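You operate a simulated robot arm through the tools that you are given. There is no shell and no other tool.

The job below is to be done with a simulated robot arm. You get a single attempt, and the scene is never put back.

## Task
The well has tripped dry. Fill it to the green mark, reset it and set 60 degrees.
Fine: well dial to 0 first, reset only after filling; leave it heating.

It is judged by the outcome, as a careful person would: the job done as asked, and still so three seconds after it is handed in. It fails if anything else is knocked over, pushed out of place, dropped, spilled or broken.

## Robot
A 7-joint arm with a two-finger parallel gripper, fixed in place. Base frame: the origin is on the floor under the middle of its stand, x ahead of it, y to its left, z up. Readings come in m, degrees, newtons and seconds.
It reaches about 1.524 m from its shoulder. Its first joint turns from -149.0 to 149.0 degrees. Payload 3.5 kg.
The TCP is the grasp point between the finger pads, 0.023 m short of the fingertips. In the tool frame z runs along the fingers and y along their closing line. Largest opening 0.094 m; finger width 0.038, thickness 0.01; the body of the gripper, 0.054 by 0.096 m, starts 0.039 m behind the TCP.
Orientation is that of the tool frame in the base frame, as a unit quaternion [x, y, z, w]. With the fingers straight down and closing along the base's y, the tool's x points along the base's -x, its y along +y and its z along -z.

## Interface
- The arm moves only by the tool drive_tool. Its argument "commands" is text: rows parted by semicolons, each of 7 numbers parted by spaces: the shift along the tool's x, y, z in m, then the turn, a rotation vector about the tool's x, y, z in degrees, then the gripper command, from -1 (fully open) to 1 (shut), values between in proportion. In form: tx ty tz rx ry rz hand; .... A call has 1 to 20 rows; each row shifts and turns the commanded pose from where the row before left it, along the tool's axes as they then stand. A row lasts 0.2 s, in which the tool goes at most 0.05 m and 8.6 degrees; a call with a longer step from one row to the next is refused whole, and so is a gripper value outside its range. A pose out of reach is approached as far as the arm can. The call stops where the force on the tool passes 90 N (or 10 N more than at its start, if that is more) or the arm is blocked; 0.2 s more then pass. Each finger travels about 0.153 m/s and halts on what it meets, pressing with about 38 N; the grip force reading is that of the motor and also rises with nothing between the fingers. The clock runs only during rows and for 0.2 s after the last one: add rows that do not move to give the fingers time. The reply holds the time, the measured pose of the TCP, the force on the tool along the base axes, the opening and the grip force, in the units named above and with some noise, with the torque about the TCP (base axes, N m) and any sound that the robot's microphone picked up, and new pictures: "pictures" is both (left out), scene, wrist or none.
- Cameras (640 x 400 px; columns grow to the right, rows downward): "scene" is fixed at [0.4013, 0.4979, 1.3606]; the picture's right is [0.49, -0.87, 0.00], its down [-0.72, -0.40, -0.56] and it looks along [0.49, 0.27, -0.83] (base axes); focal length 348 px, centre (320, 200). "wrist" rides on the gripper at [0.086, 0.016, -0.074] in the tool frame; the picture's right is [-0.18, 0.98, 0.00], its down [-0.58, -0.11, -0.81] and it looks along [-0.79, -0.15, 0.59] (tool axes); focal length 243 px, centre (320, 200). There is no depth. A picture from a camera that has moved, and an enlarged one, comes with that camera's place and axes in the base frame and with its lens.
- enlarge(camera, box): a new picture of the part [left, top, right, bottom] of that camera's present view, enlarged. No time passes.
- close_job(): hands the job in; it is judged then, once.

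Places have to be worked out from the pictures, the camera data and where the tool is seen. Open the gripper and draw the arm clear of the work before you hand the job in, unless the task says otherwise.

The tools are called after "Request:" by a JSON object that holds its "op" and its "data". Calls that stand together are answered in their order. drive_tool: Moves the arm, as the interface text tells. Its arguments: {"type":"object","properties":{"commands":{"type":"string"},"pictures":{"type":"string","enum":["both","scene","wrist","none"]}},"required":["commands"]} The other tools are called the same way: enlarge (camera, box) takes an enlarged picture of a part of a camera's view; close_job () hands the job in.

At the start:

```text
t: 0.0
tool_pos: [0.7405, 0.4092, 0.956]
ee_rot: [0.0, 1.0, 0.0, -0.001]
wrist_force: [0.0, 0.2, -0.9]
wrist_torque: [0.0, 0.0, -0.01]
gripper_width: 0.0941
finger_force: 0.0
```

scene: 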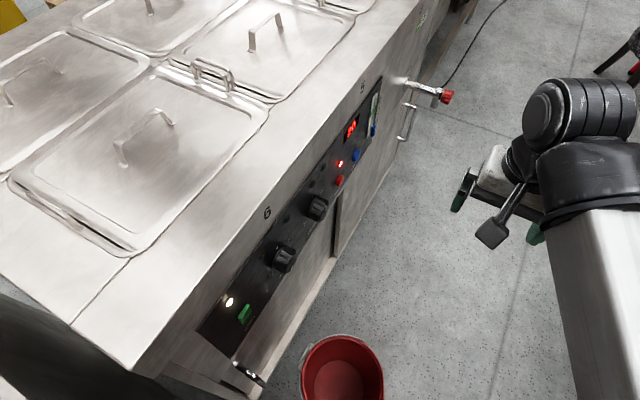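
wrist: 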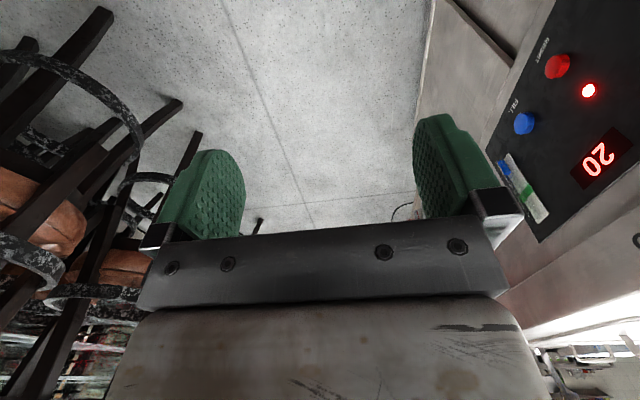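

I start by looking closely at the control panel in both cameras before I move anything.

Request:
{"op": "enlarge", "data": {"camera": "scene", "box": [180, 60, 480, 380]}}

Request:
{"op": "enlarge", "data": {"camera": "scene", "box": [300, 70, 460, 220]}}

Request:
{"op": "enlarge", "data": {"camera": "scene", "box": [180, 180, 340, 380]}}

Request:
{"op": "enlarge", "data": {"camera": "wrist", "box": [440, 0, 640, 250]}}

```text
1.25 times, centred on (330, 220) of scene
camera zoom: at [0.4013, 0.4979, 1.3606], right [0.49, -0.87, 0.0], down [-0.72, -0.4, -0.56], along [0.49, 0.27, -0.83], focal length 435 px, centre (308, 175)
```

zoom: 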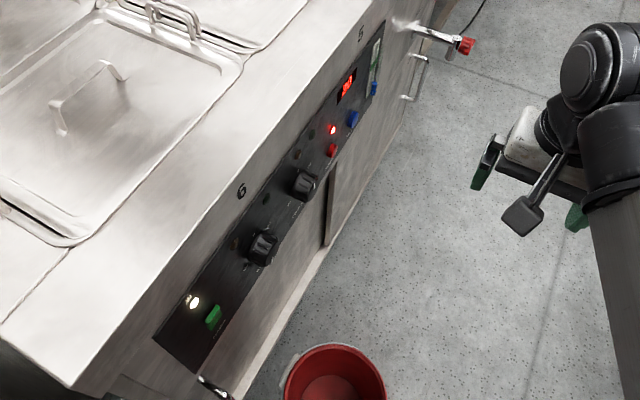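

```text
2.67 times, centred on (380, 145) of scene
camera zoom: at [0.4013, 0.4979, 1.3606], right [0.49, -0.87, 0.0], down [-0.72, -0.4, -0.56], along [0.49, 0.27, -0.83], focal length 928 px, centre (160, 347)
```

zoom: 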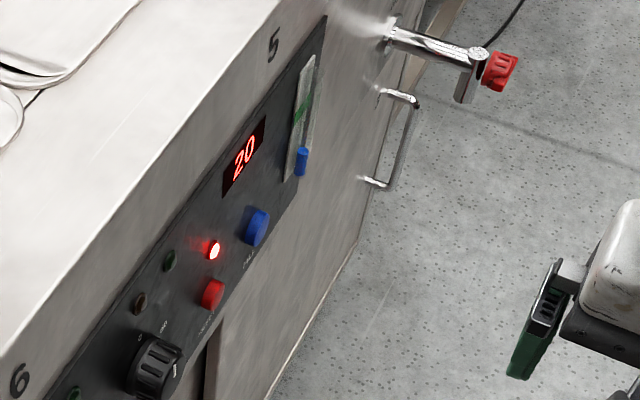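

```text
2.00 times, centred on (260, 280) of scene
camera zoom: at [0.4013, 0.4979, 1.3606], right [0.49, -0.87, 0.0], down [-0.72, -0.4, -0.56], along [0.49, 0.27, -0.83], focal length 696 px, centre (440, 40)
```

zoom: 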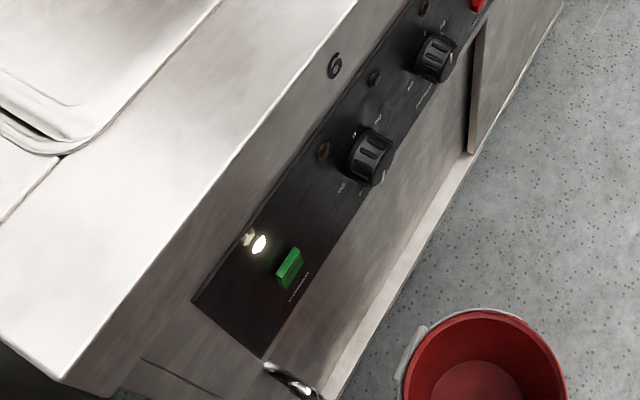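

```text
1.60 times, centred on (540, 125) of wrist
camera zoom: at [0.6525, 0.4258, 1.0304], right [0.18, 0.98, 0.0], down [0.58, -0.11, 0.81], along [0.79, -0.15, -0.59], focal length 388 px, centre (-32, 320)
```

zoom: 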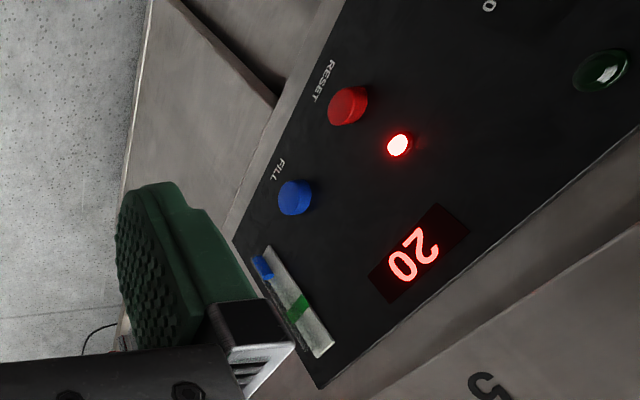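

The panel is in a vertical plane facing -y, at about y=0.70 and x=0.45 to 1.0. FILL triangulates to about [0.937, 0.692, 0.716] and the display to about [0.90, 0.70, 0.835]. I'll turn the tool in place so the fingers point towards the panel (+y) and the wrist camera can read the dials.

Request:
{"op": "drive_tool", "data": {"commands": "0 0 0 -8.18 0 0 -1;0 0 0 -8.18 0 0 -1;0 0 0 -8.18 0 0 -1;0 0 0 -8.18 0 0 -1;0 0 0 -8.18 0 0 -1;0 0 0 -8.18 0 0 -1;0 0 0 -8.18 0 0 -1;0 0 0 -8.18 0 0 -1;0 0 0 -8.18 0 0 -1;0 0 0 -8.18 0 0 -1;0 0 0 -8.2 0 0 -1"}}

```text
t: 2.4
tool_pos: [0.7395, 0.4098, 0.9538]
ee_rot: [0.0, 0.706, 0.708, 0.002]
wrist_force: [-0.4, 0.4, 0.3]
wrist_torque: [0.0, -0.01, 0.05]
gripper_width: 0.0941
finger_force: 0.0
camera wrist: at [0.6527, 0.3347, 0.9721], right [0.18, 0.0, 0.98], down [0.58, -0.81, -0.11], along [0.79, 0.59, -0.15], focal length 243 px, centre (320, 200)
```

scene: 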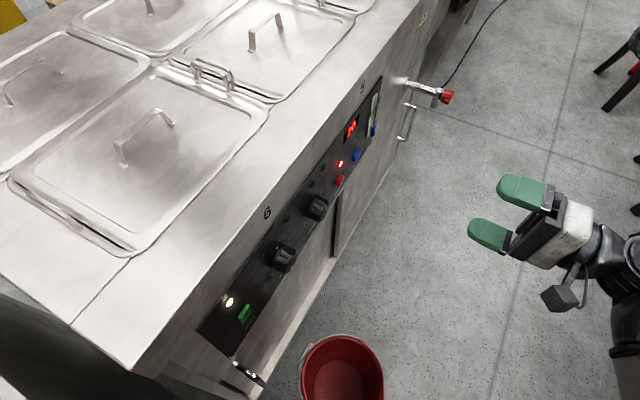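
wrist: 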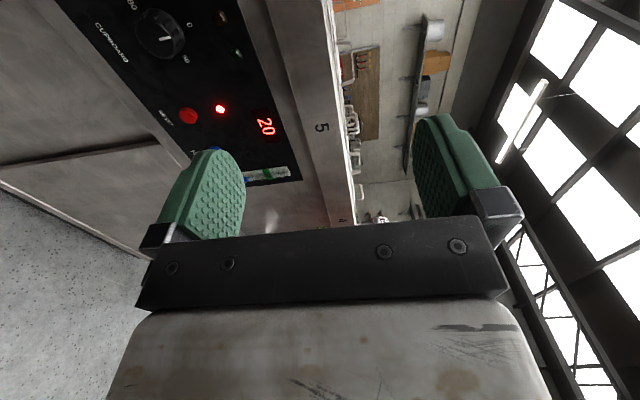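

The right-hand dial looks labelled "CUPBOARD", so I'll enlarge to read its label and the pointer.

Request:
{"op": "enlarge", "data": {"camera": "wrist", "box": [60, 0, 320, 190]}}

Request:
{"op": "enlarge", "data": {"camera": "wrist", "box": [80, 0, 200, 75]}}

```text
2.11 times, centred on (190, 95) of wrist
camera zoom: at [0.6527, 0.3347, 0.9721], right [0.18, 0.0, 0.98], down [0.58, -0.81, -0.11], along [0.79, 0.59, -0.15], focal length 511 px, centre (594, 421)
```

zoom: 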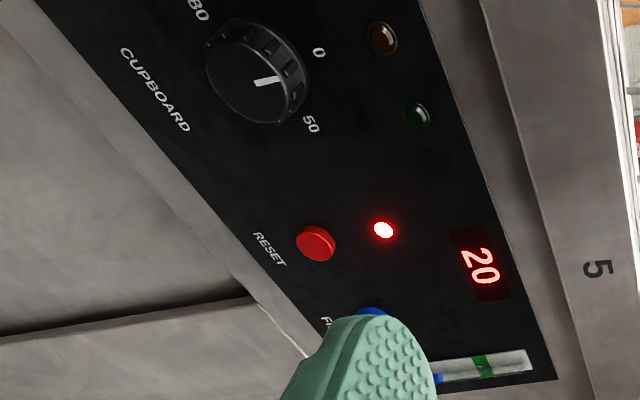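

```text
5.33 times, centred on (140, 38) of wrist
camera zoom: at [0.6527, 0.3347, 0.9721], right [0.18, 0.0, 0.98], down [0.58, -0.81, -0.11], along [0.79, 0.59, -0.15], focal length 1294 px, centre (1280, 1067)
```

zoom: 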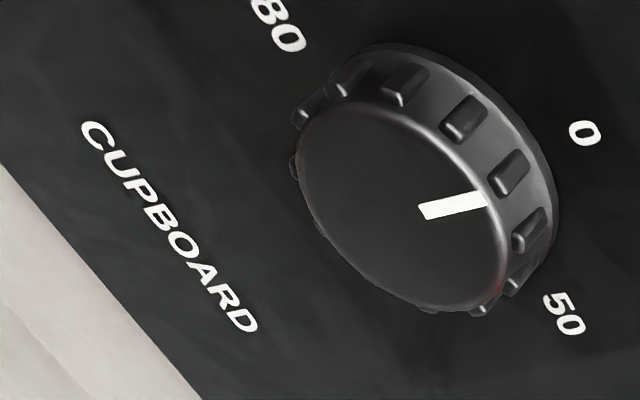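

The right-hand dial is labelled CUPBOARD, so it must be left alone, and the left dial should be the well's. I'll shift 0.12 m in -x and roll the tool 90° so the camera sits above the gripper and sees the left dial upright.

Request:
{"op": "drive_tool", "data": {"commands": "0.04 0 0 0 0 0 -1;0.04 0 0 0 0 0 -1;0.04 0 0 0 0 0 -1;0 0 0 0 0 8.18 -1;0 0 0 0 0 8.18 -1;0 0 0 0 0 8.18 -1;0 0 0 0 0 8.18 -1;0 0 0 0 0 8.18 -1;0 0 0 0 0 8.18 -1;0 0 0 0 0 8.18 -1;0 0 0 0 0 8.18 -1;0 0 0 0 0 8.18 -1;0 0 0 0 0 8.18 -1;0 0 0 0 0 8.2 -1"}}

```text
t: 5.4
tool_pos: [0.6179, 0.4108, 0.956]
ee_rot: [0.501, 0.499, 0.5, -0.5]
wrist_force: [-0.1, 0.5, 0.5]
wrist_torque: [0.01, 0.03, 0.0]
gripper_width: 0.0938
finger_force: 0.1
camera wrist: at [0.6353, 0.335, 1.0428], right [0.98, 0.0, -0.19], down [-0.11, -0.81, -0.58], along [-0.15, 0.59, -0.79], focal length 243 px, centre (320, 200)
```

scene: 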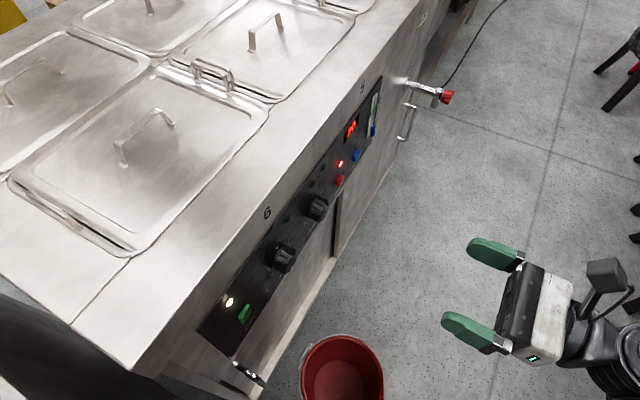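
wrist: 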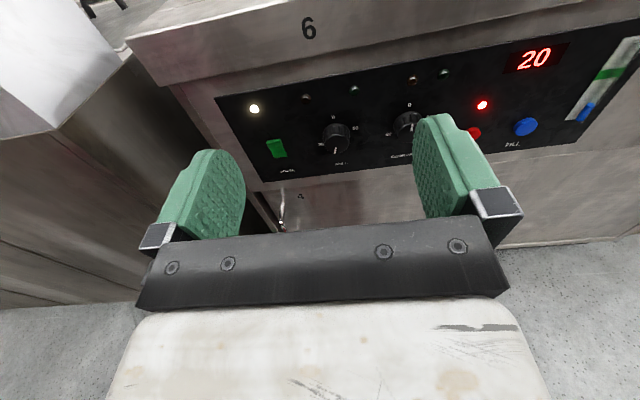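

Request:
{"op": "enlarge", "data": {"camera": "wrist", "box": [210, 60, 420, 200]}}

Request:
{"op": "enlarge", "data": {"camera": "wrist", "box": [290, 90, 390, 180]}}

Request:
{"op": "enlarge", "data": {"camera": "wrist", "box": [440, 10, 640, 160]}}

```text
2.86 times, centred on (315, 130) of wrist
camera zoom: at [0.6353, 0.335, 1.0428], right [0.98, 0.0, -0.19], down [-0.11, -0.81, -0.58], along [-0.15, 0.59, -0.79], focal length 693 px, centre (334, 400)
```

zoom: 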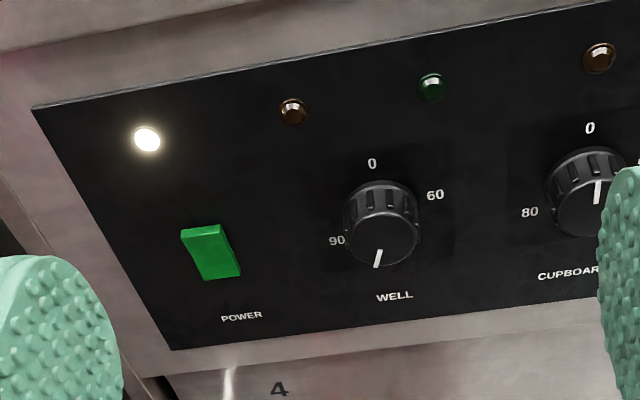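

```text
4.44 times, centred on (340, 135) of wrist
camera zoom: at [0.6353, 0.335, 1.0428], right [0.98, 0.0, -0.19], down [-0.11, -0.81, -0.58], along [-0.15, 0.59, -0.79], focal length 1078 px, centre (231, 489)
```

zoom: 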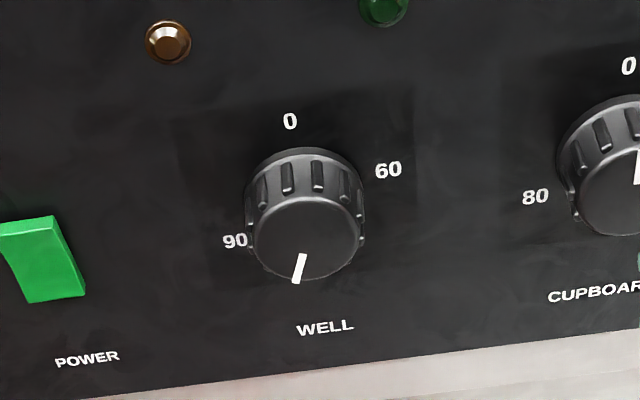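

```text
2.67 times, centred on (540, 85) of wrist
camera zoom: at [0.6353, 0.335, 1.0428], right [0.98, 0.0, -0.19], down [-0.11, -0.81, -0.58], along [-0.15, 0.59, -0.79], focal length 647 px, centre (-267, 507)
```

zoom: 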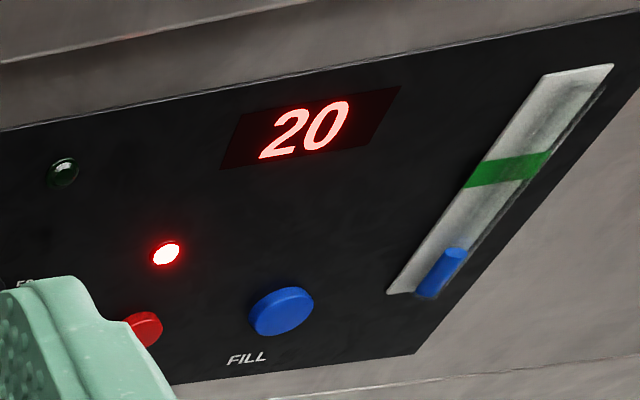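

The left dial is labelled WELL: 0 is at the top, 60 at upper right and 90 at lower left, and its pointer is now roughly straight down. Its axis is near [0.612, y, 0.751]. I'll move closer, staying clear of the panel, for an accurate view.

Request:
{"op": "drive_tool", "data": {"commands": "-0.036 -0.001 0.024 0 0 0 -1;-0.036 -0.001 0.024 0 0 0 -1;-0.036 -0.001 0.024 0 0 0 -1;-0.036 -0.001 0.024 0 0 0 -1;-0.032 -0.001 0.024 0 0 0 -1"}}

```text
t: 6.6
tool_pos: [0.6135, 0.5286, 0.7811]
ee_rot: [0.501, 0.5, 0.501, -0.499]
wrist_force: [0.4, 0.5, -1.1]
wrist_torque: [-0.02, 0.0, 0.0]
gripper_width: 0.094
finger_force: 0.1
camera wrist: at [0.6297, 0.4529, 0.8668], right [0.98, 0.0, -0.18], down [-0.11, -0.81, -0.58], along [-0.15, 0.59, -0.79], focal length 243 px, centre (320, 200)
```

scene: 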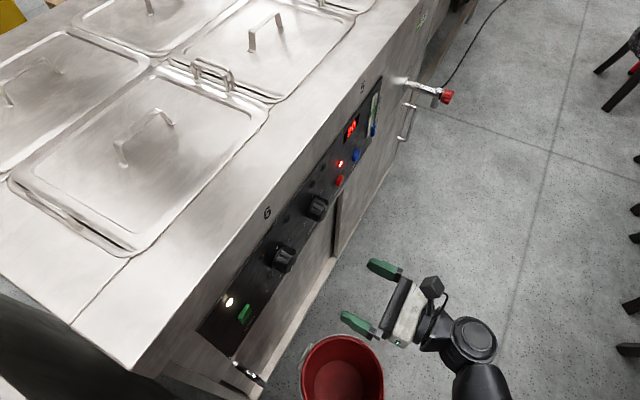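
wrist: 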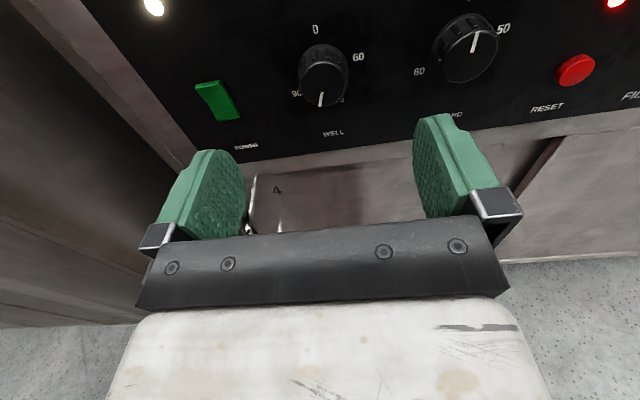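

Request:
{"op": "enlarge", "data": {"camera": "wrist", "box": [270, 10, 390, 150]}}

Request:
{"op": "enlarge", "data": {"camera": "wrist", "box": [400, 0, 640, 150]}}

```text
2.86 times, centred on (330, 80) of wrist
camera zoom: at [0.6297, 0.4529, 0.8668], right [0.98, 0.0, -0.18], down [-0.11, -0.81, -0.58], along [-0.15, 0.59, -0.79], focal length 693 px, centre (291, 543)
```

zoom: 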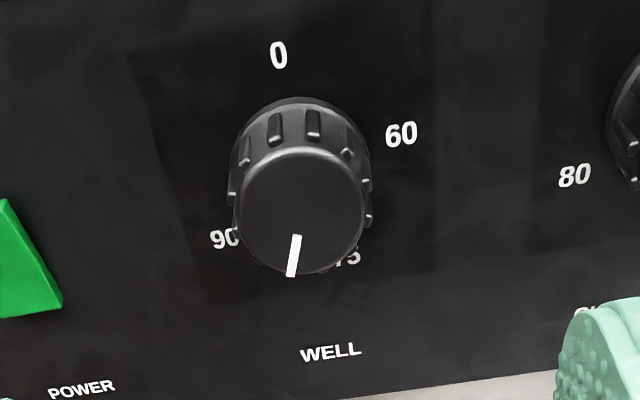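

```text
2.67 times, centred on (520, 75) of wrist
camera zoom: at [0.6297, 0.4529, 0.8668], right [0.98, 0.0, -0.18], down [-0.11, -0.81, -0.58], along [-0.15, 0.59, -0.79], focal length 647 px, centre (-213, 533)
```

zoom: 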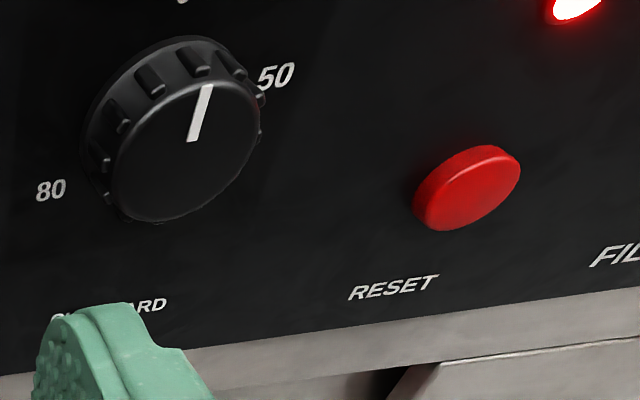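

The label rays from the last two views put the panel at y≈0.705. The WELL axis is at x≈0.611, z≈0.7465, with 0 at 0°, 60 at about +80°, 75 at about 160° and 90 at about 240°. The pointer is at about 198°, and the knob face is at y≈0.678 with a radius near 0.022. I'll centre on the axis and roll +50° with a half-open gripper, ready to turn the dial counter-clockwise.

Request:
{"op": "drive_tool", "data": {"commands": "-0.0346 -0.0027 0 0 0 0 -0.4;0 0 0 0 0 7.15 -0.4;0 0 0 0 0 7.15 -0.4;0 0 0 0 0 7.15 -0.4;0 0 0 0 0 7.15 -0.4;0 0 0 0 0 7.15 -0.4;0 0 0 0 0 7.15 -0.4;0 0 0 0 0 7.1 -0.4;0 0 0.03 0 0 0 -0.4;0 0 0.03 0 0 0 -0.4;0 0 0 0 0 0 -0.4"}}

```text
t: 9.0
tool_pos: [0.6122, 0.589, 0.745]
ee_rot: [0.665, 0.241, 0.242, -0.664]
wrist_force: [0.0, 0.0, -0.9]
wrist_torque: [0.01, -0.01, 0.01]
gripper_width: 0.066
finger_force: 0.1
camera wrist: at [0.6888, 0.5145, 0.7891], right [0.49, 0.0, -0.87], down [-0.52, -0.81, -0.29], along [-0.7, 0.59, -0.4], focal length 243 px, centre (320, 200)
```

scene: 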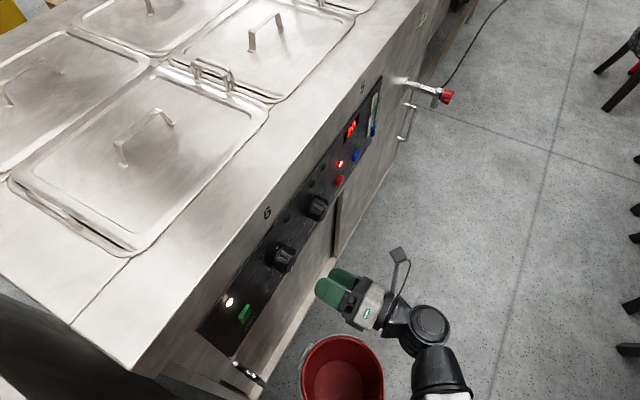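
wrist: 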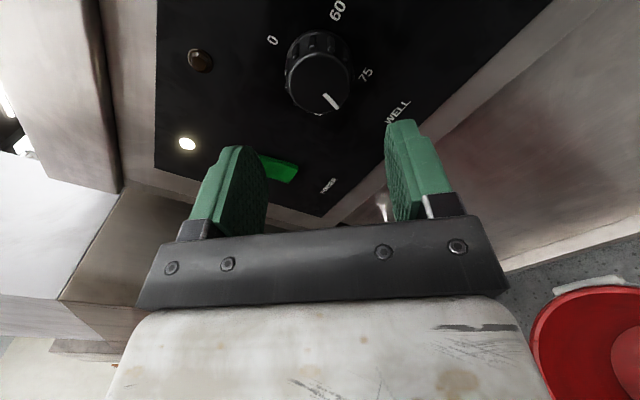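

The knob sits between the fingers in line with the tool axis. I'll enlarge to check the centring before closing in.

Request:
{"op": "enlarge", "data": {"camera": "wrist", "box": [250, 0, 410, 140]}}

```text
2.86 times, centred on (330, 70) of wrist
camera zoom: at [0.6888, 0.5145, 0.7891], right [0.49, 0.0, -0.87], down [-0.52, -0.81, -0.29], along [-0.7, 0.59, -0.4], focal length 693 px, centre (291, 571)
```

zoom: 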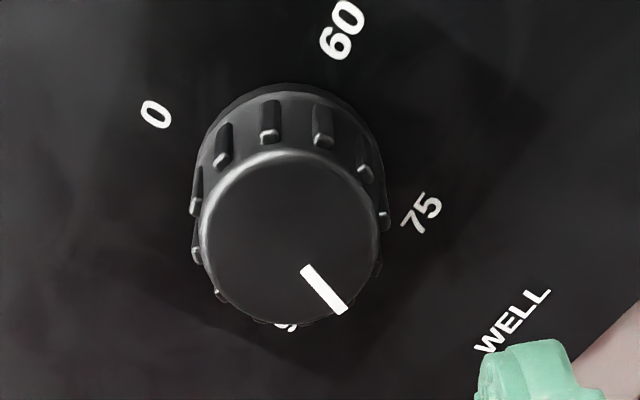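

The knob face projects exactly where an on-axis knob should (291, 236), so centring is good. I'll advance to TCP y≈0.677, with the fingertips about 5 mm short of the panel, and close on the knob.

Request:
{"op": "drive_tool", "data": {"commands": "0 0 0.03 0 0 0 -0.4;0 0 0.03 0 0 0 -0.4;0 0 0.015 0 0 0 -0.4;0 0 0.011 0 0 0 -0.4;0 0 0 0 0 0 -0.4;0 0 0 0 0 0 0.4;0 0 0 0 0 0 1;0 0 0 0 0 0 1"}}

```text
t: 10.8
tool_pos: [0.6106, 0.6763, 0.7441]
ee_rot: [-0.664, -0.242, -0.242, 0.665]
wrist_force: [-16.0, 7.5, 22.0]
wrist_torque: [0.6, -0.02, 0.53]
gripper_width: 0.0463
finger_force: 45.1
camera wrist: at [0.6874, 0.6016, 0.7885], right [0.49, 0.0, -0.87], down [-0.51, -0.81, -0.29], along [-0.7, 0.59, -0.39], focal length 243 px, centre (320, 200)
```

scene: 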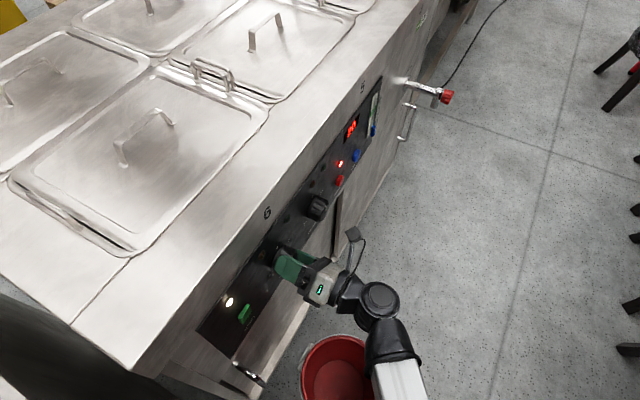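
wrist: 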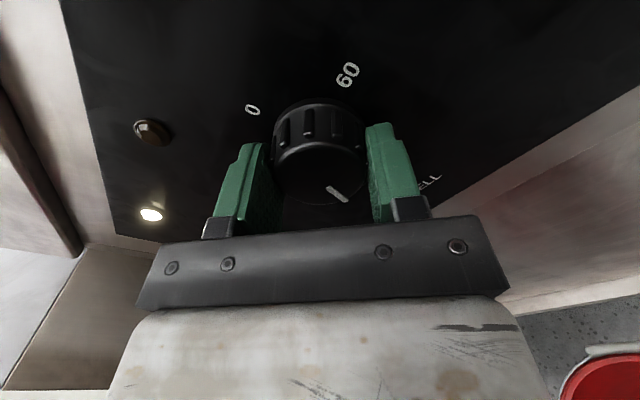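

The grip is on the knob (0.046 m wide), but there's a 27 N side load along the tool's -y. I'll nudge the tool that way to relieve it before turning.

Request:
{"op": "drive_tool", "data": {"commands": "0 -0.001 0 0 0 0 1;0 0 0 0 0 0 1", "pictures": "none"}}

```text
t: 11.4
tool_pos: [0.6104, 0.6764, 0.7453]
ee_rot: [0.665, 0.242, 0.241, -0.665]
wrist_force: [-19.9, 11.4, 12.8]
wrist_torque: [0.85, -0.01, -0.26]
gripper_width: 0.0463
finger_force: 45.4
```

Request:
{"op": "drive_tool", "data": {"commands": "0 -0.0015 0 0 0 0 1;0 0 0 0 0 0 1;0 0 0 0 0 0 1", "pictures": "none"}}

```text
t: 12.2
tool_pos: [0.6098, 0.6756, 0.7464]
ee_rot: [0.665, 0.242, 0.242, -0.663]
wrist_force: [-14.7, 11.9, -0.3]
wrist_torque: [-0.35, 0.03, 0.91]
gripper_width: 0.0463
finger_force: 45.5
```

Request:
{"op": "drive_tool", "data": {"commands": "-0.001 -0.0008 0.001 0 0 0 1;0 0 0 0 0 0 1;0 0 0 0 0 0 1", "pictures": "wrist"}}

```text
t: 13.0
tool_pos: [0.6105, 0.6761, 0.7454]
ee_rot: [-0.664, -0.241, -0.243, 0.665]
wrist_force: [-0.9, -3.3, -0.5]
wrist_torque: [-0.5, 0.02, 0.55]
gripper_width: 0.0466
finger_force: 44.5
camera wrist: at [0.6868, 0.6011, 0.7889], right [0.49, 0.0, -0.87], down [-0.52, -0.8, -0.29], along [-0.7, 0.59, -0.4], focal length 243 px, centre (320, 200)
```

wrist: 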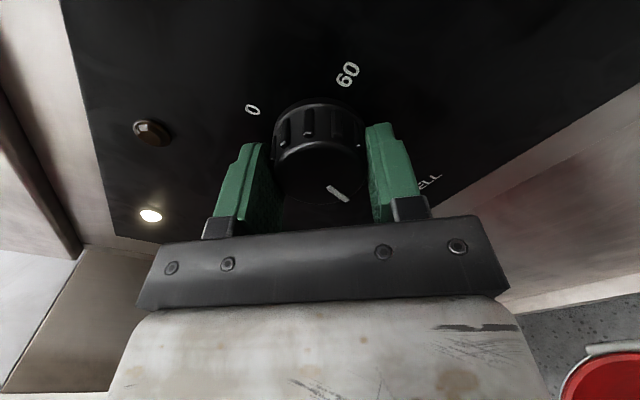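

The side loads are nearly gone and the tool is aligned with the knob. I'll turn counter-clockwise 25° as a first test.

Request:
{"op": "drive_tool", "data": {"commands": "0 0 0 0 0 -5 1;0 0 0 0 0 -5 1;0 0 0 0 0 -5 1;0 0 0 0 0 -5 1;0 0 0 0 0 -5 1;0 0 0 0 0 0 1", "pictures": "wrist"}}

```text
t: 14.4
tool_pos: [0.6102, 0.6767, 0.7451]
ee_rot: [0.598, 0.38, 0.381, -0.594]
wrist_force: [15.0, -13.8, -25.5]
wrist_torque: [-0.42, -0.01, -0.42]
gripper_width: 0.0463
finger_force: 44.3
camera wrist: at [0.6612, 0.6014, 0.8176], right [0.81, 0.0, -0.58], down [-0.35, -0.81, -0.48], along [-0.47, 0.59, -0.66], focal length 243 px, centre (320, 200)
```

wrist: 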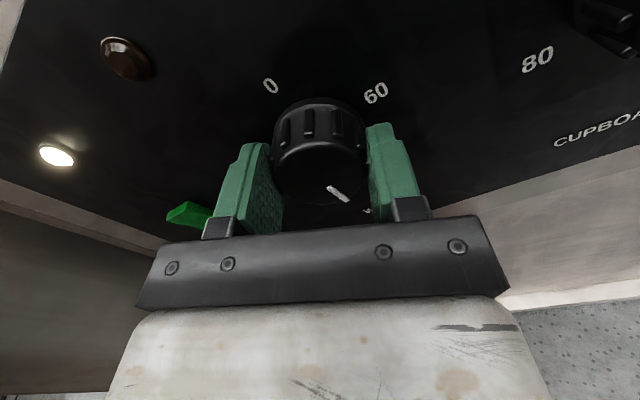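

The dial turns with the tool (the pointer moved with it), and a side load has come back along the tool's +y. I'll correct for that and continue counter-clockwise in small groups.

Request:
{"op": "drive_tool", "data": {"commands": "0 0.001 0 0 0 0 1;0 0.0008 -0.0005 0 0 0 1;0 0 0 0 0 0 1", "pictures": "none"}}

```text
t: 15.2
tool_pos: [0.6099, 0.6763, 0.7442]
ee_rot: [0.597, 0.38, 0.381, -0.595]
wrist_force: [13.2, -9.3, -19.0]
wrist_torque: [-1.02, 0.0, -0.35]
gripper_width: 0.0461
finger_force: 45.2
```

Request:
{"op": "drive_tool", "data": {"commands": "-0.001 0.0015 -0.0005 0 0 0 1;0 0 0 0 0 0 1;0 0 0 0 0 0 1", "pictures": "none"}}

```text
t: 16.0
tool_pos: [0.6115, 0.6761, 0.7458]
ee_rot: [-0.597, -0.379, -0.38, 0.597]
wrist_force: [12.1, 3.5, 3.2]
wrist_torque: [0.07, -0.02, -0.36]
gripper_width: 0.0461
finger_force: 45.3
```

Loads are now about 12 N. I'll continue turning counter-clockwise another 30°.

Request:
{"op": "drive_tool", "data": {"commands": "0 0.0008 0 0 0 -5 1;0 0 0 0 0 -5 1;0 0 0 0 0 -5 1;0 0 0 0 0 -5 1;0 0 0 0 0 -5 1;0 0 0 0 0 -5 1;0 0 0 0 0 0 1", "pictures": "wrist"}}

```text
t: 17.6
tool_pos: [0.6101, 0.6759, 0.7445]
ee_rot: [0.477, 0.522, 0.521, -0.478]
wrist_force: [-6.0, 17.6, 21.2]
wrist_torque: [0.77, 0.02, -0.09]
gripper_width: 0.0461
finger_force: 45.0
camera wrist: at [0.6191, 0.6009, 0.8329], right [1.0, 0.0, -0.1], down [-0.06, -0.81, -0.59], along [-0.08, 0.59, -0.8], focal length 243 px, centre (320, 200)
```

wrist: 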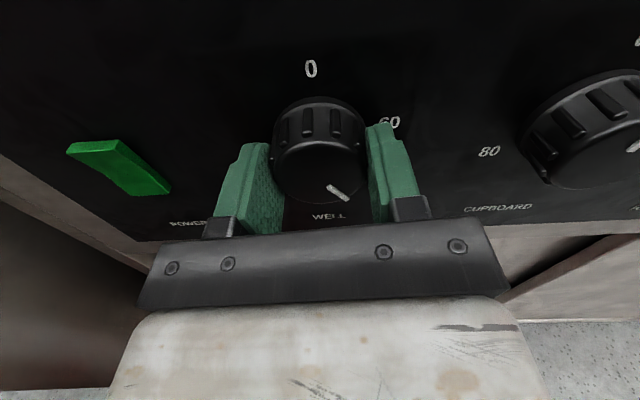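

The dial is now about 55° further back, with an upward load of about 21 N. I'll correct slightly and go on 45° more.

Request:
{"op": "drive_tool", "data": {"commands": "0.0012 -0.0004 0.0008 0 0 0 1;0 0 0 0 0 -5 1;0 0 0 0 0 -5 1;0 0 0 0 0 -5 1;0 0 0 0 0 -5 1;0 0 0 0 0 0 1", "pictures": "none"}}

Request:
{"op": "drive_tool", "data": {"commands": "0 0 0 0 0 -5 1;0 0 0 0 0 -5 1;0 0 0 0 0 -5 1;0 0 0 0 0 -5 1;0 0 0 0 0 -5 1;0 0 0 0 0 0 1", "pictures": "wrist"}}

```text
t: 19.0
tool_pos: [0.6107, 0.6745, 0.7434]
ee_rot: [0.38, 0.598, 0.596, -0.379]
wrist_force: [-22.4, -22.5, -16.3]
wrist_torque: [-1.15, 0.02, 0.21]
gripper_width: 0.0462
finger_force: 45.6
```

```text
t: 20.4
tool_pos: [0.6107, 0.6753, 0.7453]
ee_rot: [0.24, 0.666, 0.664, -0.242]
wrist_force: [-27.0, -37.3, -15.9]
wrist_torque: [-0.88, 0.02, 0.67]
gripper_width: 0.0461
finger_force: 44.4
camera wrist: at [0.555, 0.6011, 0.8134], right [0.77, 0.0, 0.64], down [0.38, -0.81, -0.46], along [0.51, 0.59, -0.62], focal length 243 px, centre (320, 200)
```

wrist: 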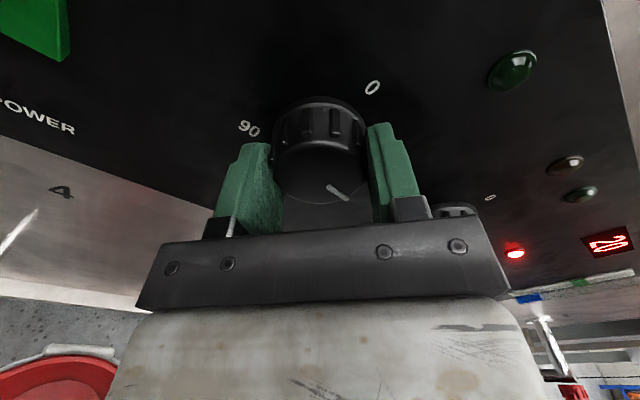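

Roll is now -50°, and the dial should be at about 98°. I'll relieve the side and axial load, then keep turning towards roll -90°, which the arm has already reached before.

Request:
{"op": "drive_tool", "data": {"commands": "0.0005 -0.001 -0.0015 0 0 0 1;0 -0.001 -0.001 0 0 0 1;0 0 0 0 0 0 1", "pictures": "none"}}

```text
t: 21.2
tool_pos: [0.6121, 0.6768, 0.7447]
ee_rot: [0.242, 0.664, 0.665, -0.242]
wrist_force: [-9.9, -2.8, -0.2]
wrist_torque: [-0.16, -0.02, 0.74]
gripper_width: 0.0463
finger_force: 44.4
```

Request:
{"op": "drive_tool", "data": {"commands": "0 -0.0004 0 0 0 -5 1;0 0 0 0 0 -5 1;0 0 0 0 0 -5 1;0 0 0 0 0 -5 1;0 0 0 0 0 -5 1;0 0 0 0 0 -5 1;0 0 0 0 0 -5 1;0 0 0 0 0 -5 1;0 0 0 0 0 0 1", "pictures": "both"}}

```text
t: 23.2
tool_pos: [0.6104, 0.6743, 0.7454]
ee_rot: [0.001, 0.705, 0.709, 0.0]
wrist_force: [12.4, 12.0, 38.4]
wrist_torque: [0.52, 0.02, 0.27]
gripper_width: 0.0452
finger_force: 44.9
camera wrist: at [0.5235, 0.5991, 0.7613], right [0.18, -0.01, 0.98], down [0.58, -0.81, -0.11], along [0.79, 0.59, -0.15], focal length 243 px, centre (320, 200)
```

scene: 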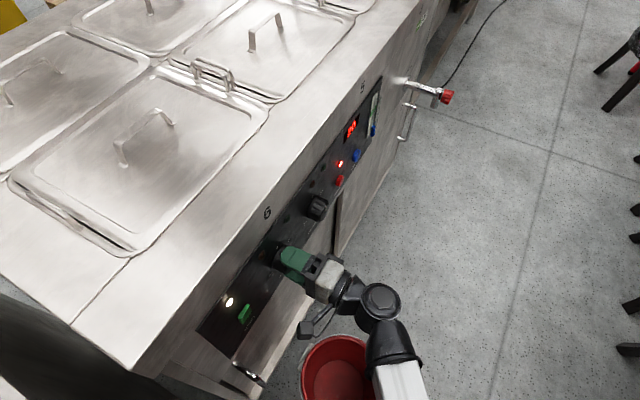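
wrist: 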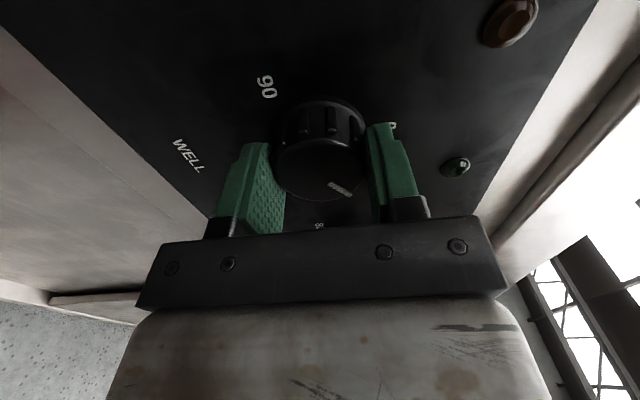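

The dial should be near 60° now. The pads shifted slightly, so I'll release, back straight out, roll back to about upright and look before regrasping.

Request:
{"op": "drive_tool", "data": {"commands": "0 0 0 0 0 0 -0.4;0 0 0 0 0 0 -0.4;0 0 -0.03 0 0 0 -0.4;0 0 -0.03 0 0 0 -0.4;0 0 -0.03 0 0 0 -0.4;0 0 0 0 0 8.2 -0.4;0 0 0 0 0 8.2 -0.4;0 0 0 0 0 8.2 -0.4;0 0 0 0 0 8.2 -0.4;0 0 0 0 0 8.2 -0.4;0 0 0 0 0 8.2 -0.4;0 0 0 0 0 8.2 -0.4;0 0 0 0 0 8.2 -0.4;0 0 0 0 0 8.2 -0.4;0 0 0 0 0 8.2 -0.4;0 0 0 0 0 8 -0.4;0 0 0 0 0 0 -0.4", "pictures": "both"}}

Request:
{"op": "enlarge", "data": {"camera": "wrist", "box": [250, 10, 410, 130]}}

```text
t: 26.8
tool_pos: [0.6102, 0.5835, 0.7448]
ee_rot: [0.501, 0.499, 0.5, -0.5]
wrist_force: [-0.3, 0.1, 0.1]
wrist_torque: [-0.02, -0.01, -0.02]
gripper_width: 0.0658
finger_force: 0.0
camera wrist: at [0.6265, 0.5093, 0.8314], right [0.98, 0.0, -0.19], down [-0.11, -0.81, -0.58], along [-0.15, 0.59, -0.79], focal length 243 px, centre (320, 200)
```

scene: 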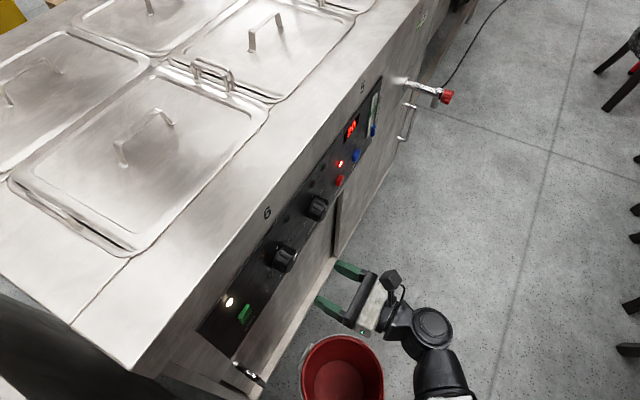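
wrist: 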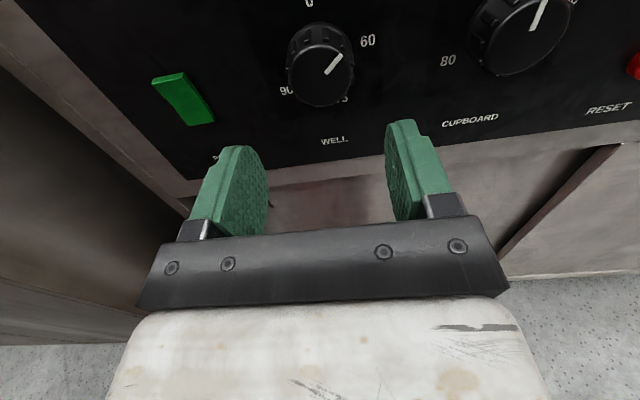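

```text
3.33 times, centred on (330, 70) of wrist
camera zoom: at [0.6265, 0.5093, 0.8314], right [0.98, 0.0, -0.19], down [-0.11, -0.81, -0.58], along [-0.15, 0.59, -0.79], focal length 809 px, centre (287, 633)
```

zoom: 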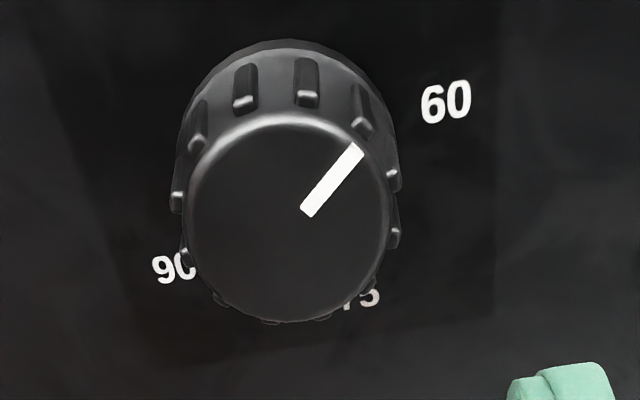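

The pointer now reads about 56° clockwise of 0. I'll roll +28°, advance onto the knob again and grip for the last turn.

Request:
{"op": "drive_tool", "data": {"commands": "0.0015 0.0004 0.01 0 0 7 -0.4;0 0 0 0 0 7 -0.4;0 0 0 0 0 7 -0.4;0 0 0 0 0 7 -0.4;0 0 0.03 0 0 0 -0.4;0 0 0.03 0 0 0 -0.4;0 0 0.0215 0 0 0 -0.4;0 0 0 0 0 0 -0.2;0 0 0 0 0 0 0.2;0 0 0 0 0 0 1;0 0 0 0 0 0 1", "pictures": "wrist"}}

```text
t: 29.2
tool_pos: [0.6103, 0.6759, 0.7446]
ee_rot: [0.607, 0.363, 0.365, -0.606]
wrist_force: [19.7, 2.8, -9.4]
wrist_torque: [-0.27, 0.01, -0.65]
gripper_width: 0.0463
finger_force: 45.4
camera wrist: at [0.6648, 0.6006, 0.8143], right [0.78, 0.0, -0.62], down [-0.37, -0.81, -0.46], along [-0.5, 0.59, -0.63], focal length 243 px, centre (320, 200)
```

wrist: 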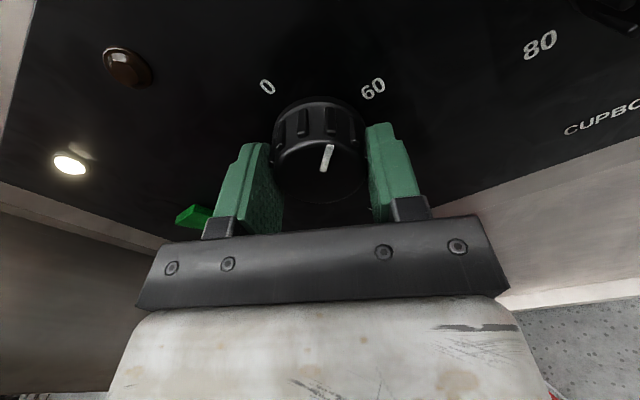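

The grip is good, with a 22 N load along the tool's +y. I'll relieve that and then turn 55° counter-clockwise to bring the pointer to 0.

Request:
{"op": "drive_tool", "data": {"commands": "0 0.001 0 0 0 0 1;0 0.001 0 0 0 0 1;0 0 0 0 0 0 1;0 0 0 0 0 -5 1;0 0 0 0 0 -5 1;0 0 0 0 0 -5 1;0 0 0 0 0 -5 1;0 0 0 0 0 -5 1;0 0 0 0 0 0 1", "pictures": "wrist"}}

```text
t: 31.2
tool_pos: [0.6095, 0.6751, 0.7449]
ee_rot: [-0.512, -0.488, -0.487, 0.512]
wrist_force: [-7.9, -15.3, -6.3]
wrist_torque: [-0.83, -0.02, 0.61]
gripper_width: 0.0463
finger_force: 44.9
camera wrist: at [0.6312, 0.6008, 0.8309], right [0.97, 0.0, -0.23], down [-0.14, -0.81, -0.57], along [-0.19, 0.59, -0.78], focal length 243 px, centre (320, 200)
```

wrist: 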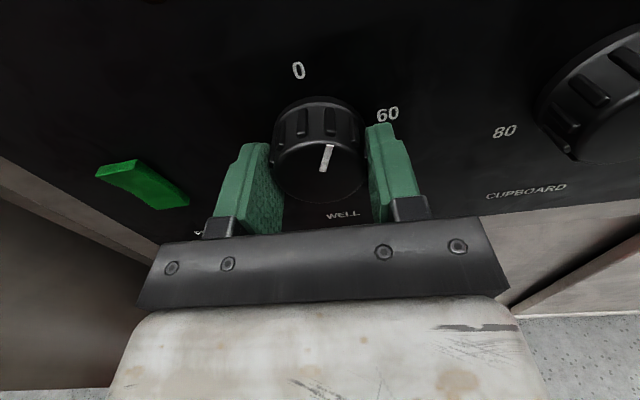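

Turning is smooth and loads are low. Another 30° should put the pointer at 0.

Request:
{"op": "drive_tool", "data": {"commands": "0 -0.0004 -0.0005 0 0 -5 1;0 0 0 0 0 -5 1;0 0 0 0 0 -5 1;0 0 0 0 0 -5 1;0 0 0 0 0 -5 1;0 0 0 0 0 -5 1;0 0 0 0 0 0 1", "pictures": "wrist"}}

Request:
{"op": "enlarge", "data": {"camera": "wrist", "box": [240, 60, 400, 220]}}

```text
t: 32.8
tool_pos: [0.6108, 0.6755, 0.7437]
ee_rot: [0.369, 0.603, 0.603, -0.369]
wrist_force: [-10.0, -1.0, -1.4]
wrist_torque: [0.15, 0.76, 0.12]
gripper_width: 0.0464
finger_force: 45.4
camera wrist: at [0.5859, 0.6007, 0.8293], right [0.96, 0.0, 0.28], down [0.17, -0.81, -0.57], along [0.23, 0.59, -0.77], focal length 243 px, centre (320, 200)
```

wrist: 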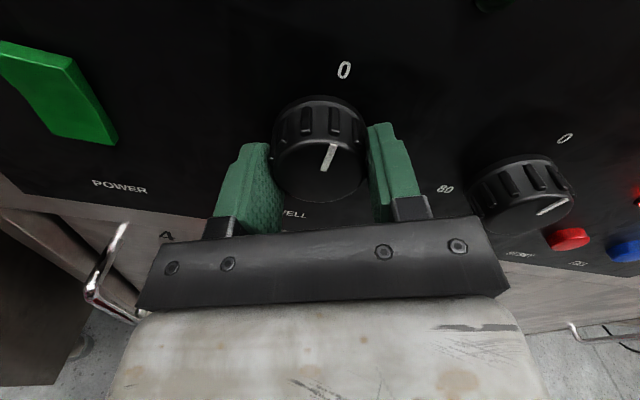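

```text
2.50 times, centred on (320, 140) of wrist
camera zoom: at [0.5859, 0.6007, 0.8293], right [0.96, 0.0, 0.28], down [0.17, -0.81, -0.57], along [0.23, 0.59, -0.77], focal length 606 px, centre (320, 350)
```

zoom: 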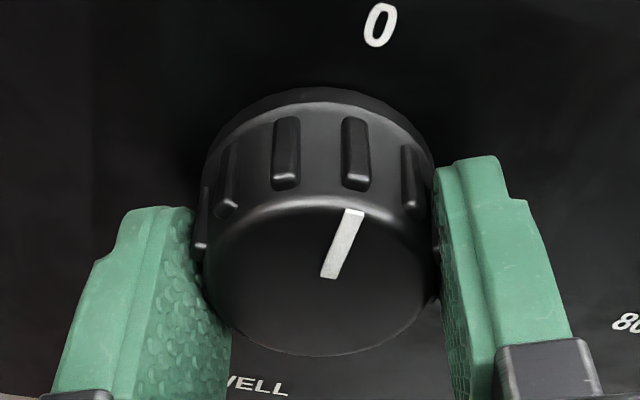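

The pointer is within about 4° of 0, and a 0.76 N m torque about the knob axis has appeared, which suggests the end stop. I'll try 3° more and watch the torque.

Request:
{"op": "drive_tool", "data": {"commands": "0 0 0 0 0 -1.5 1;0 0 0 0 0 -1.5 1;0 0 0 0 0 0 1", "pictures": "wrist"}}

Request:
{"op": "enlarge", "data": {"camera": "wrist", "box": [240, 60, 400, 220]}}

```text
t: 33.6
tool_pos: [0.6114, 0.6751, 0.7422]
ee_rot: [0.354, 0.613, 0.612, -0.353]
wrist_force: [-7.4, -1.6, -1.3]
wrist_torque: [-0.13, 0.67, 0.04]
gripper_width: 0.0465
finger_force: 45.1
camera wrist: at [0.582, 0.6006, 0.8271], right [0.94, 0.0, 0.33], down [0.2, -0.81, -0.56], along [0.27, 0.59, -0.76], focal length 243 px, centre (320, 200)
```

wrist: 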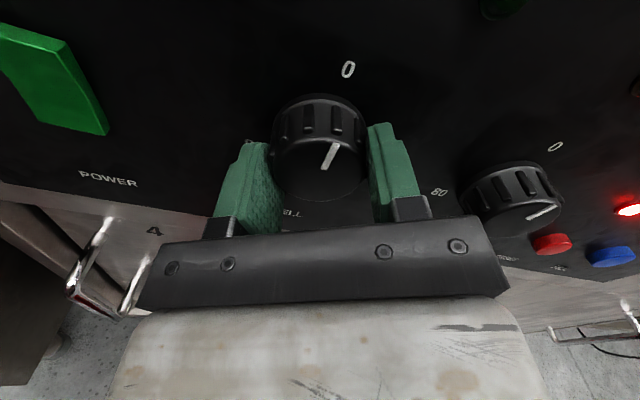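

```text
2.50 times, centred on (320, 140) of wrist
camera zoom: at [0.582, 0.6006, 0.8271], right [0.94, 0.0, 0.33], down [0.2, -0.81, -0.56], along [0.27, 0.59, -0.76], focal length 606 px, centre (320, 350)
```

zoom: 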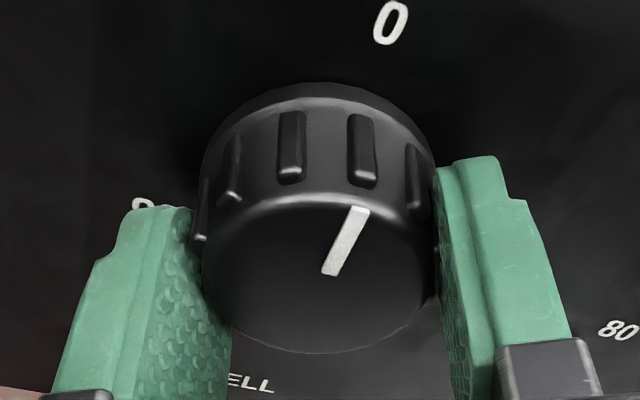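

The pads slipped around the knob while the dial stayed put, so it is at its end stop. I'll release, back off and check that the pointer is on 0.

Request:
{"op": "drive_tool", "data": {"commands": "0 0 0 0 0 0 -0.4;0 0 0 0 0 0 -0.4;0 0 -0.03 0 0 0 -0.4;0 0 -0.03 0 0 0 -0.4;0 0 -0.03 0 0 0 -0.4;0 0 -0.03 0 0 0 -0.4;0 0 0 0 0 7.5 -0.4;0 0 0 0 0 7.5 -0.4;0 0 0 0 0 7.5 -0.4;0 0 0 0 0 7.5 -0.4;0 0 0 0 0 0 -0.4", "pictures": "both"}}

Request:
{"op": "enlarge", "data": {"camera": "wrist", "box": [250, 0, 410, 120]}}

```text
t: 36.0
tool_pos: [0.6112, 0.5548, 0.7439]
ee_rot: [0.5, 0.5, 0.5, -0.5]
wrist_force: [0.3, 0.8, -0.2]
wrist_torque: [0.0, 0.0, -0.04]
gripper_width: 0.0657
finger_force: 0.0
camera wrist: at [0.6277, 0.48, 0.8314], right [0.98, 0.0, -0.19], down [-0.11, -0.81, -0.58], along [-0.15, 0.59, -0.79], focal length 243 px, centre (320, 200)
```

scene: 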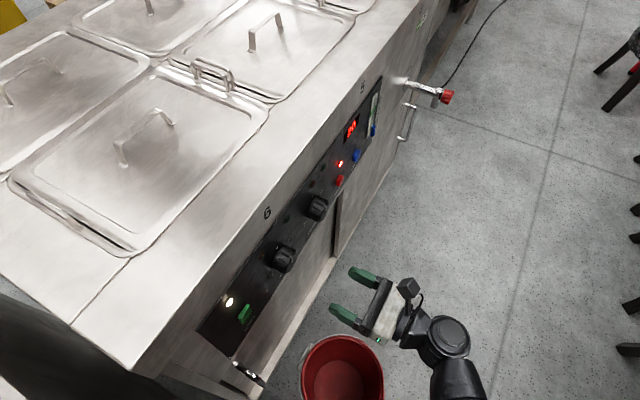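
wrist: 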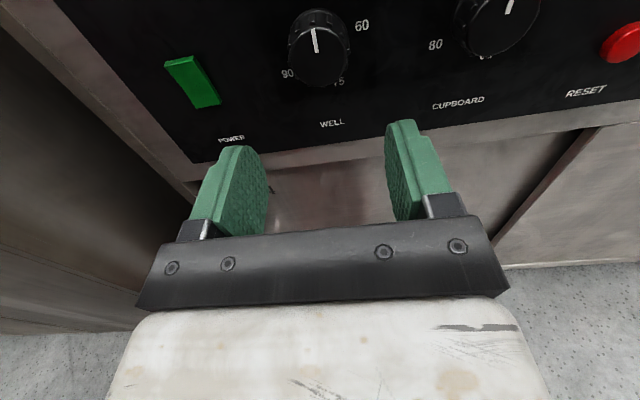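

```text
3.33 times, centred on (330, 60) of wrist
camera zoom: at [0.6277, 0.48, 0.8314], right [0.98, 0.0, -0.19], down [-0.11, -0.81, -0.58], along [-0.15, 0.59, -0.79], focal length 809 px, centre (287, 667)
```

zoom: 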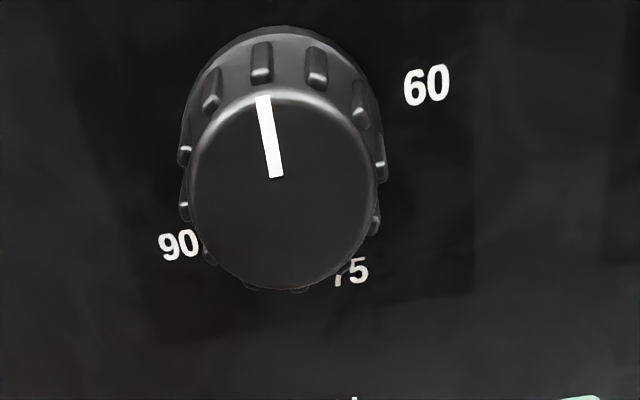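

The WELL pointer is on 0. Next I'll close the fingers into a blunt probe and move sideways, clear of the panel, to in front of the FILL button at about x=0.95, z=0.70.

Request:
{"op": "drive_tool", "data": {"commands": "0 0 -0.025 0 0 0 0;0 0.0405 0 0 0 0 1;0 0.0405 0 0 0 0 1;0 0.0405 0 0 0 0 1;0 0.0405 0 0 0 0 1;0 0.0405 0 0 0 0 1;0 0.0405 0 0 0 0 1;0 0.0405 0 0 0 0 1;0 0.0405 0 0 0 0 1;0 0 0 0 0 0 1", "pictures": "both"}}

Request:
{"op": "enlarge", "data": {"camera": "wrist", "box": [230, 0, 470, 150]}}

Request:
{"op": "enlarge", "data": {"camera": "scene", "box": [330, 80, 410, 170]}}

```text
t: 38.2
tool_pos: [0.9365, 0.5304, 0.7438]
ee_rot: [-0.499, -0.5, -0.499, 0.501]
wrist_force: [-0.3, -0.5, -0.4]
wrist_torque: [0.03, 0.02, -0.01]
gripper_width: 0.0
finger_force: 38.4
camera wrist: at [0.9526, 0.4558, 0.8314], right [0.98, 0.0, -0.18], down [-0.11, -0.81, -0.58], along [-0.15, 0.59, -0.79], focal length 243 px, centre (320, 200)
```

scene: 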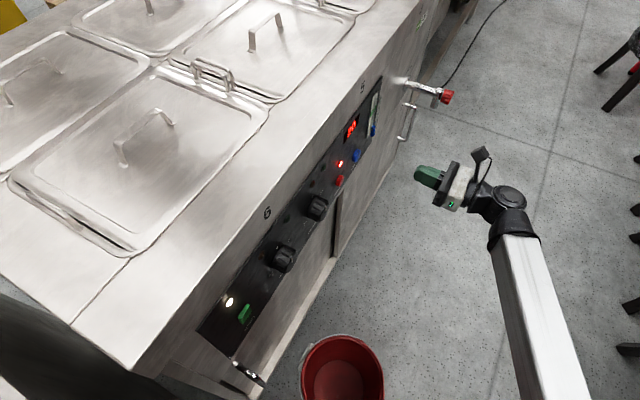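
wrist: 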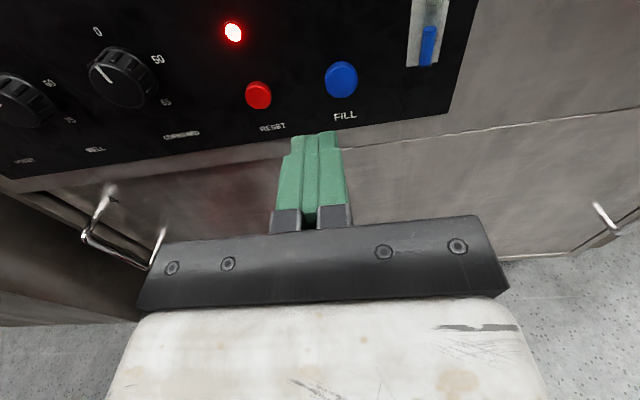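

```text
2.67 times, centred on (350, 75) of wrist
camera zoom: at [0.9526, 0.4558, 0.8314], right [0.98, 0.0, -0.18], down [-0.11, -0.81, -0.58], along [-0.15, 0.59, -0.79], focal length 647 px, centre (240, 533)
```

zoom: 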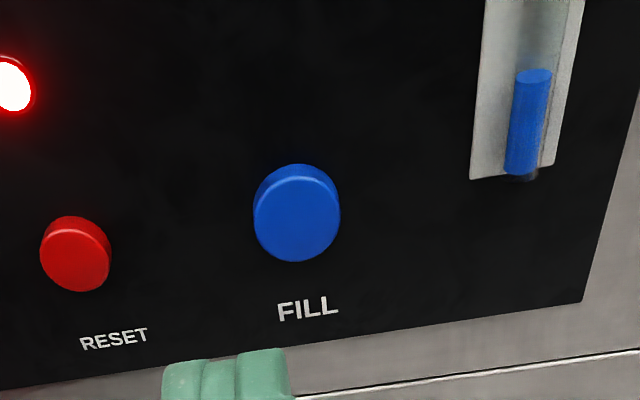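

```text
4.44 times, centred on (370, 125) of scene
camera zoom: at [0.4013, 0.4979, 1.3606], right [0.49, -0.87, 0.0], down [-0.72, -0.4, -0.56], along [0.49, 0.27, -0.83], focal length 1547 px, centre (98, 533)
```

zoom: 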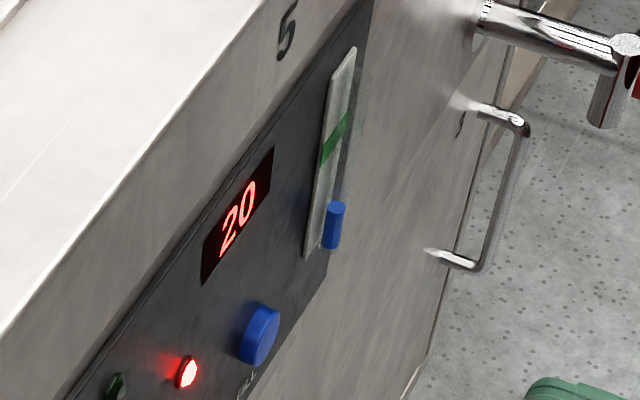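

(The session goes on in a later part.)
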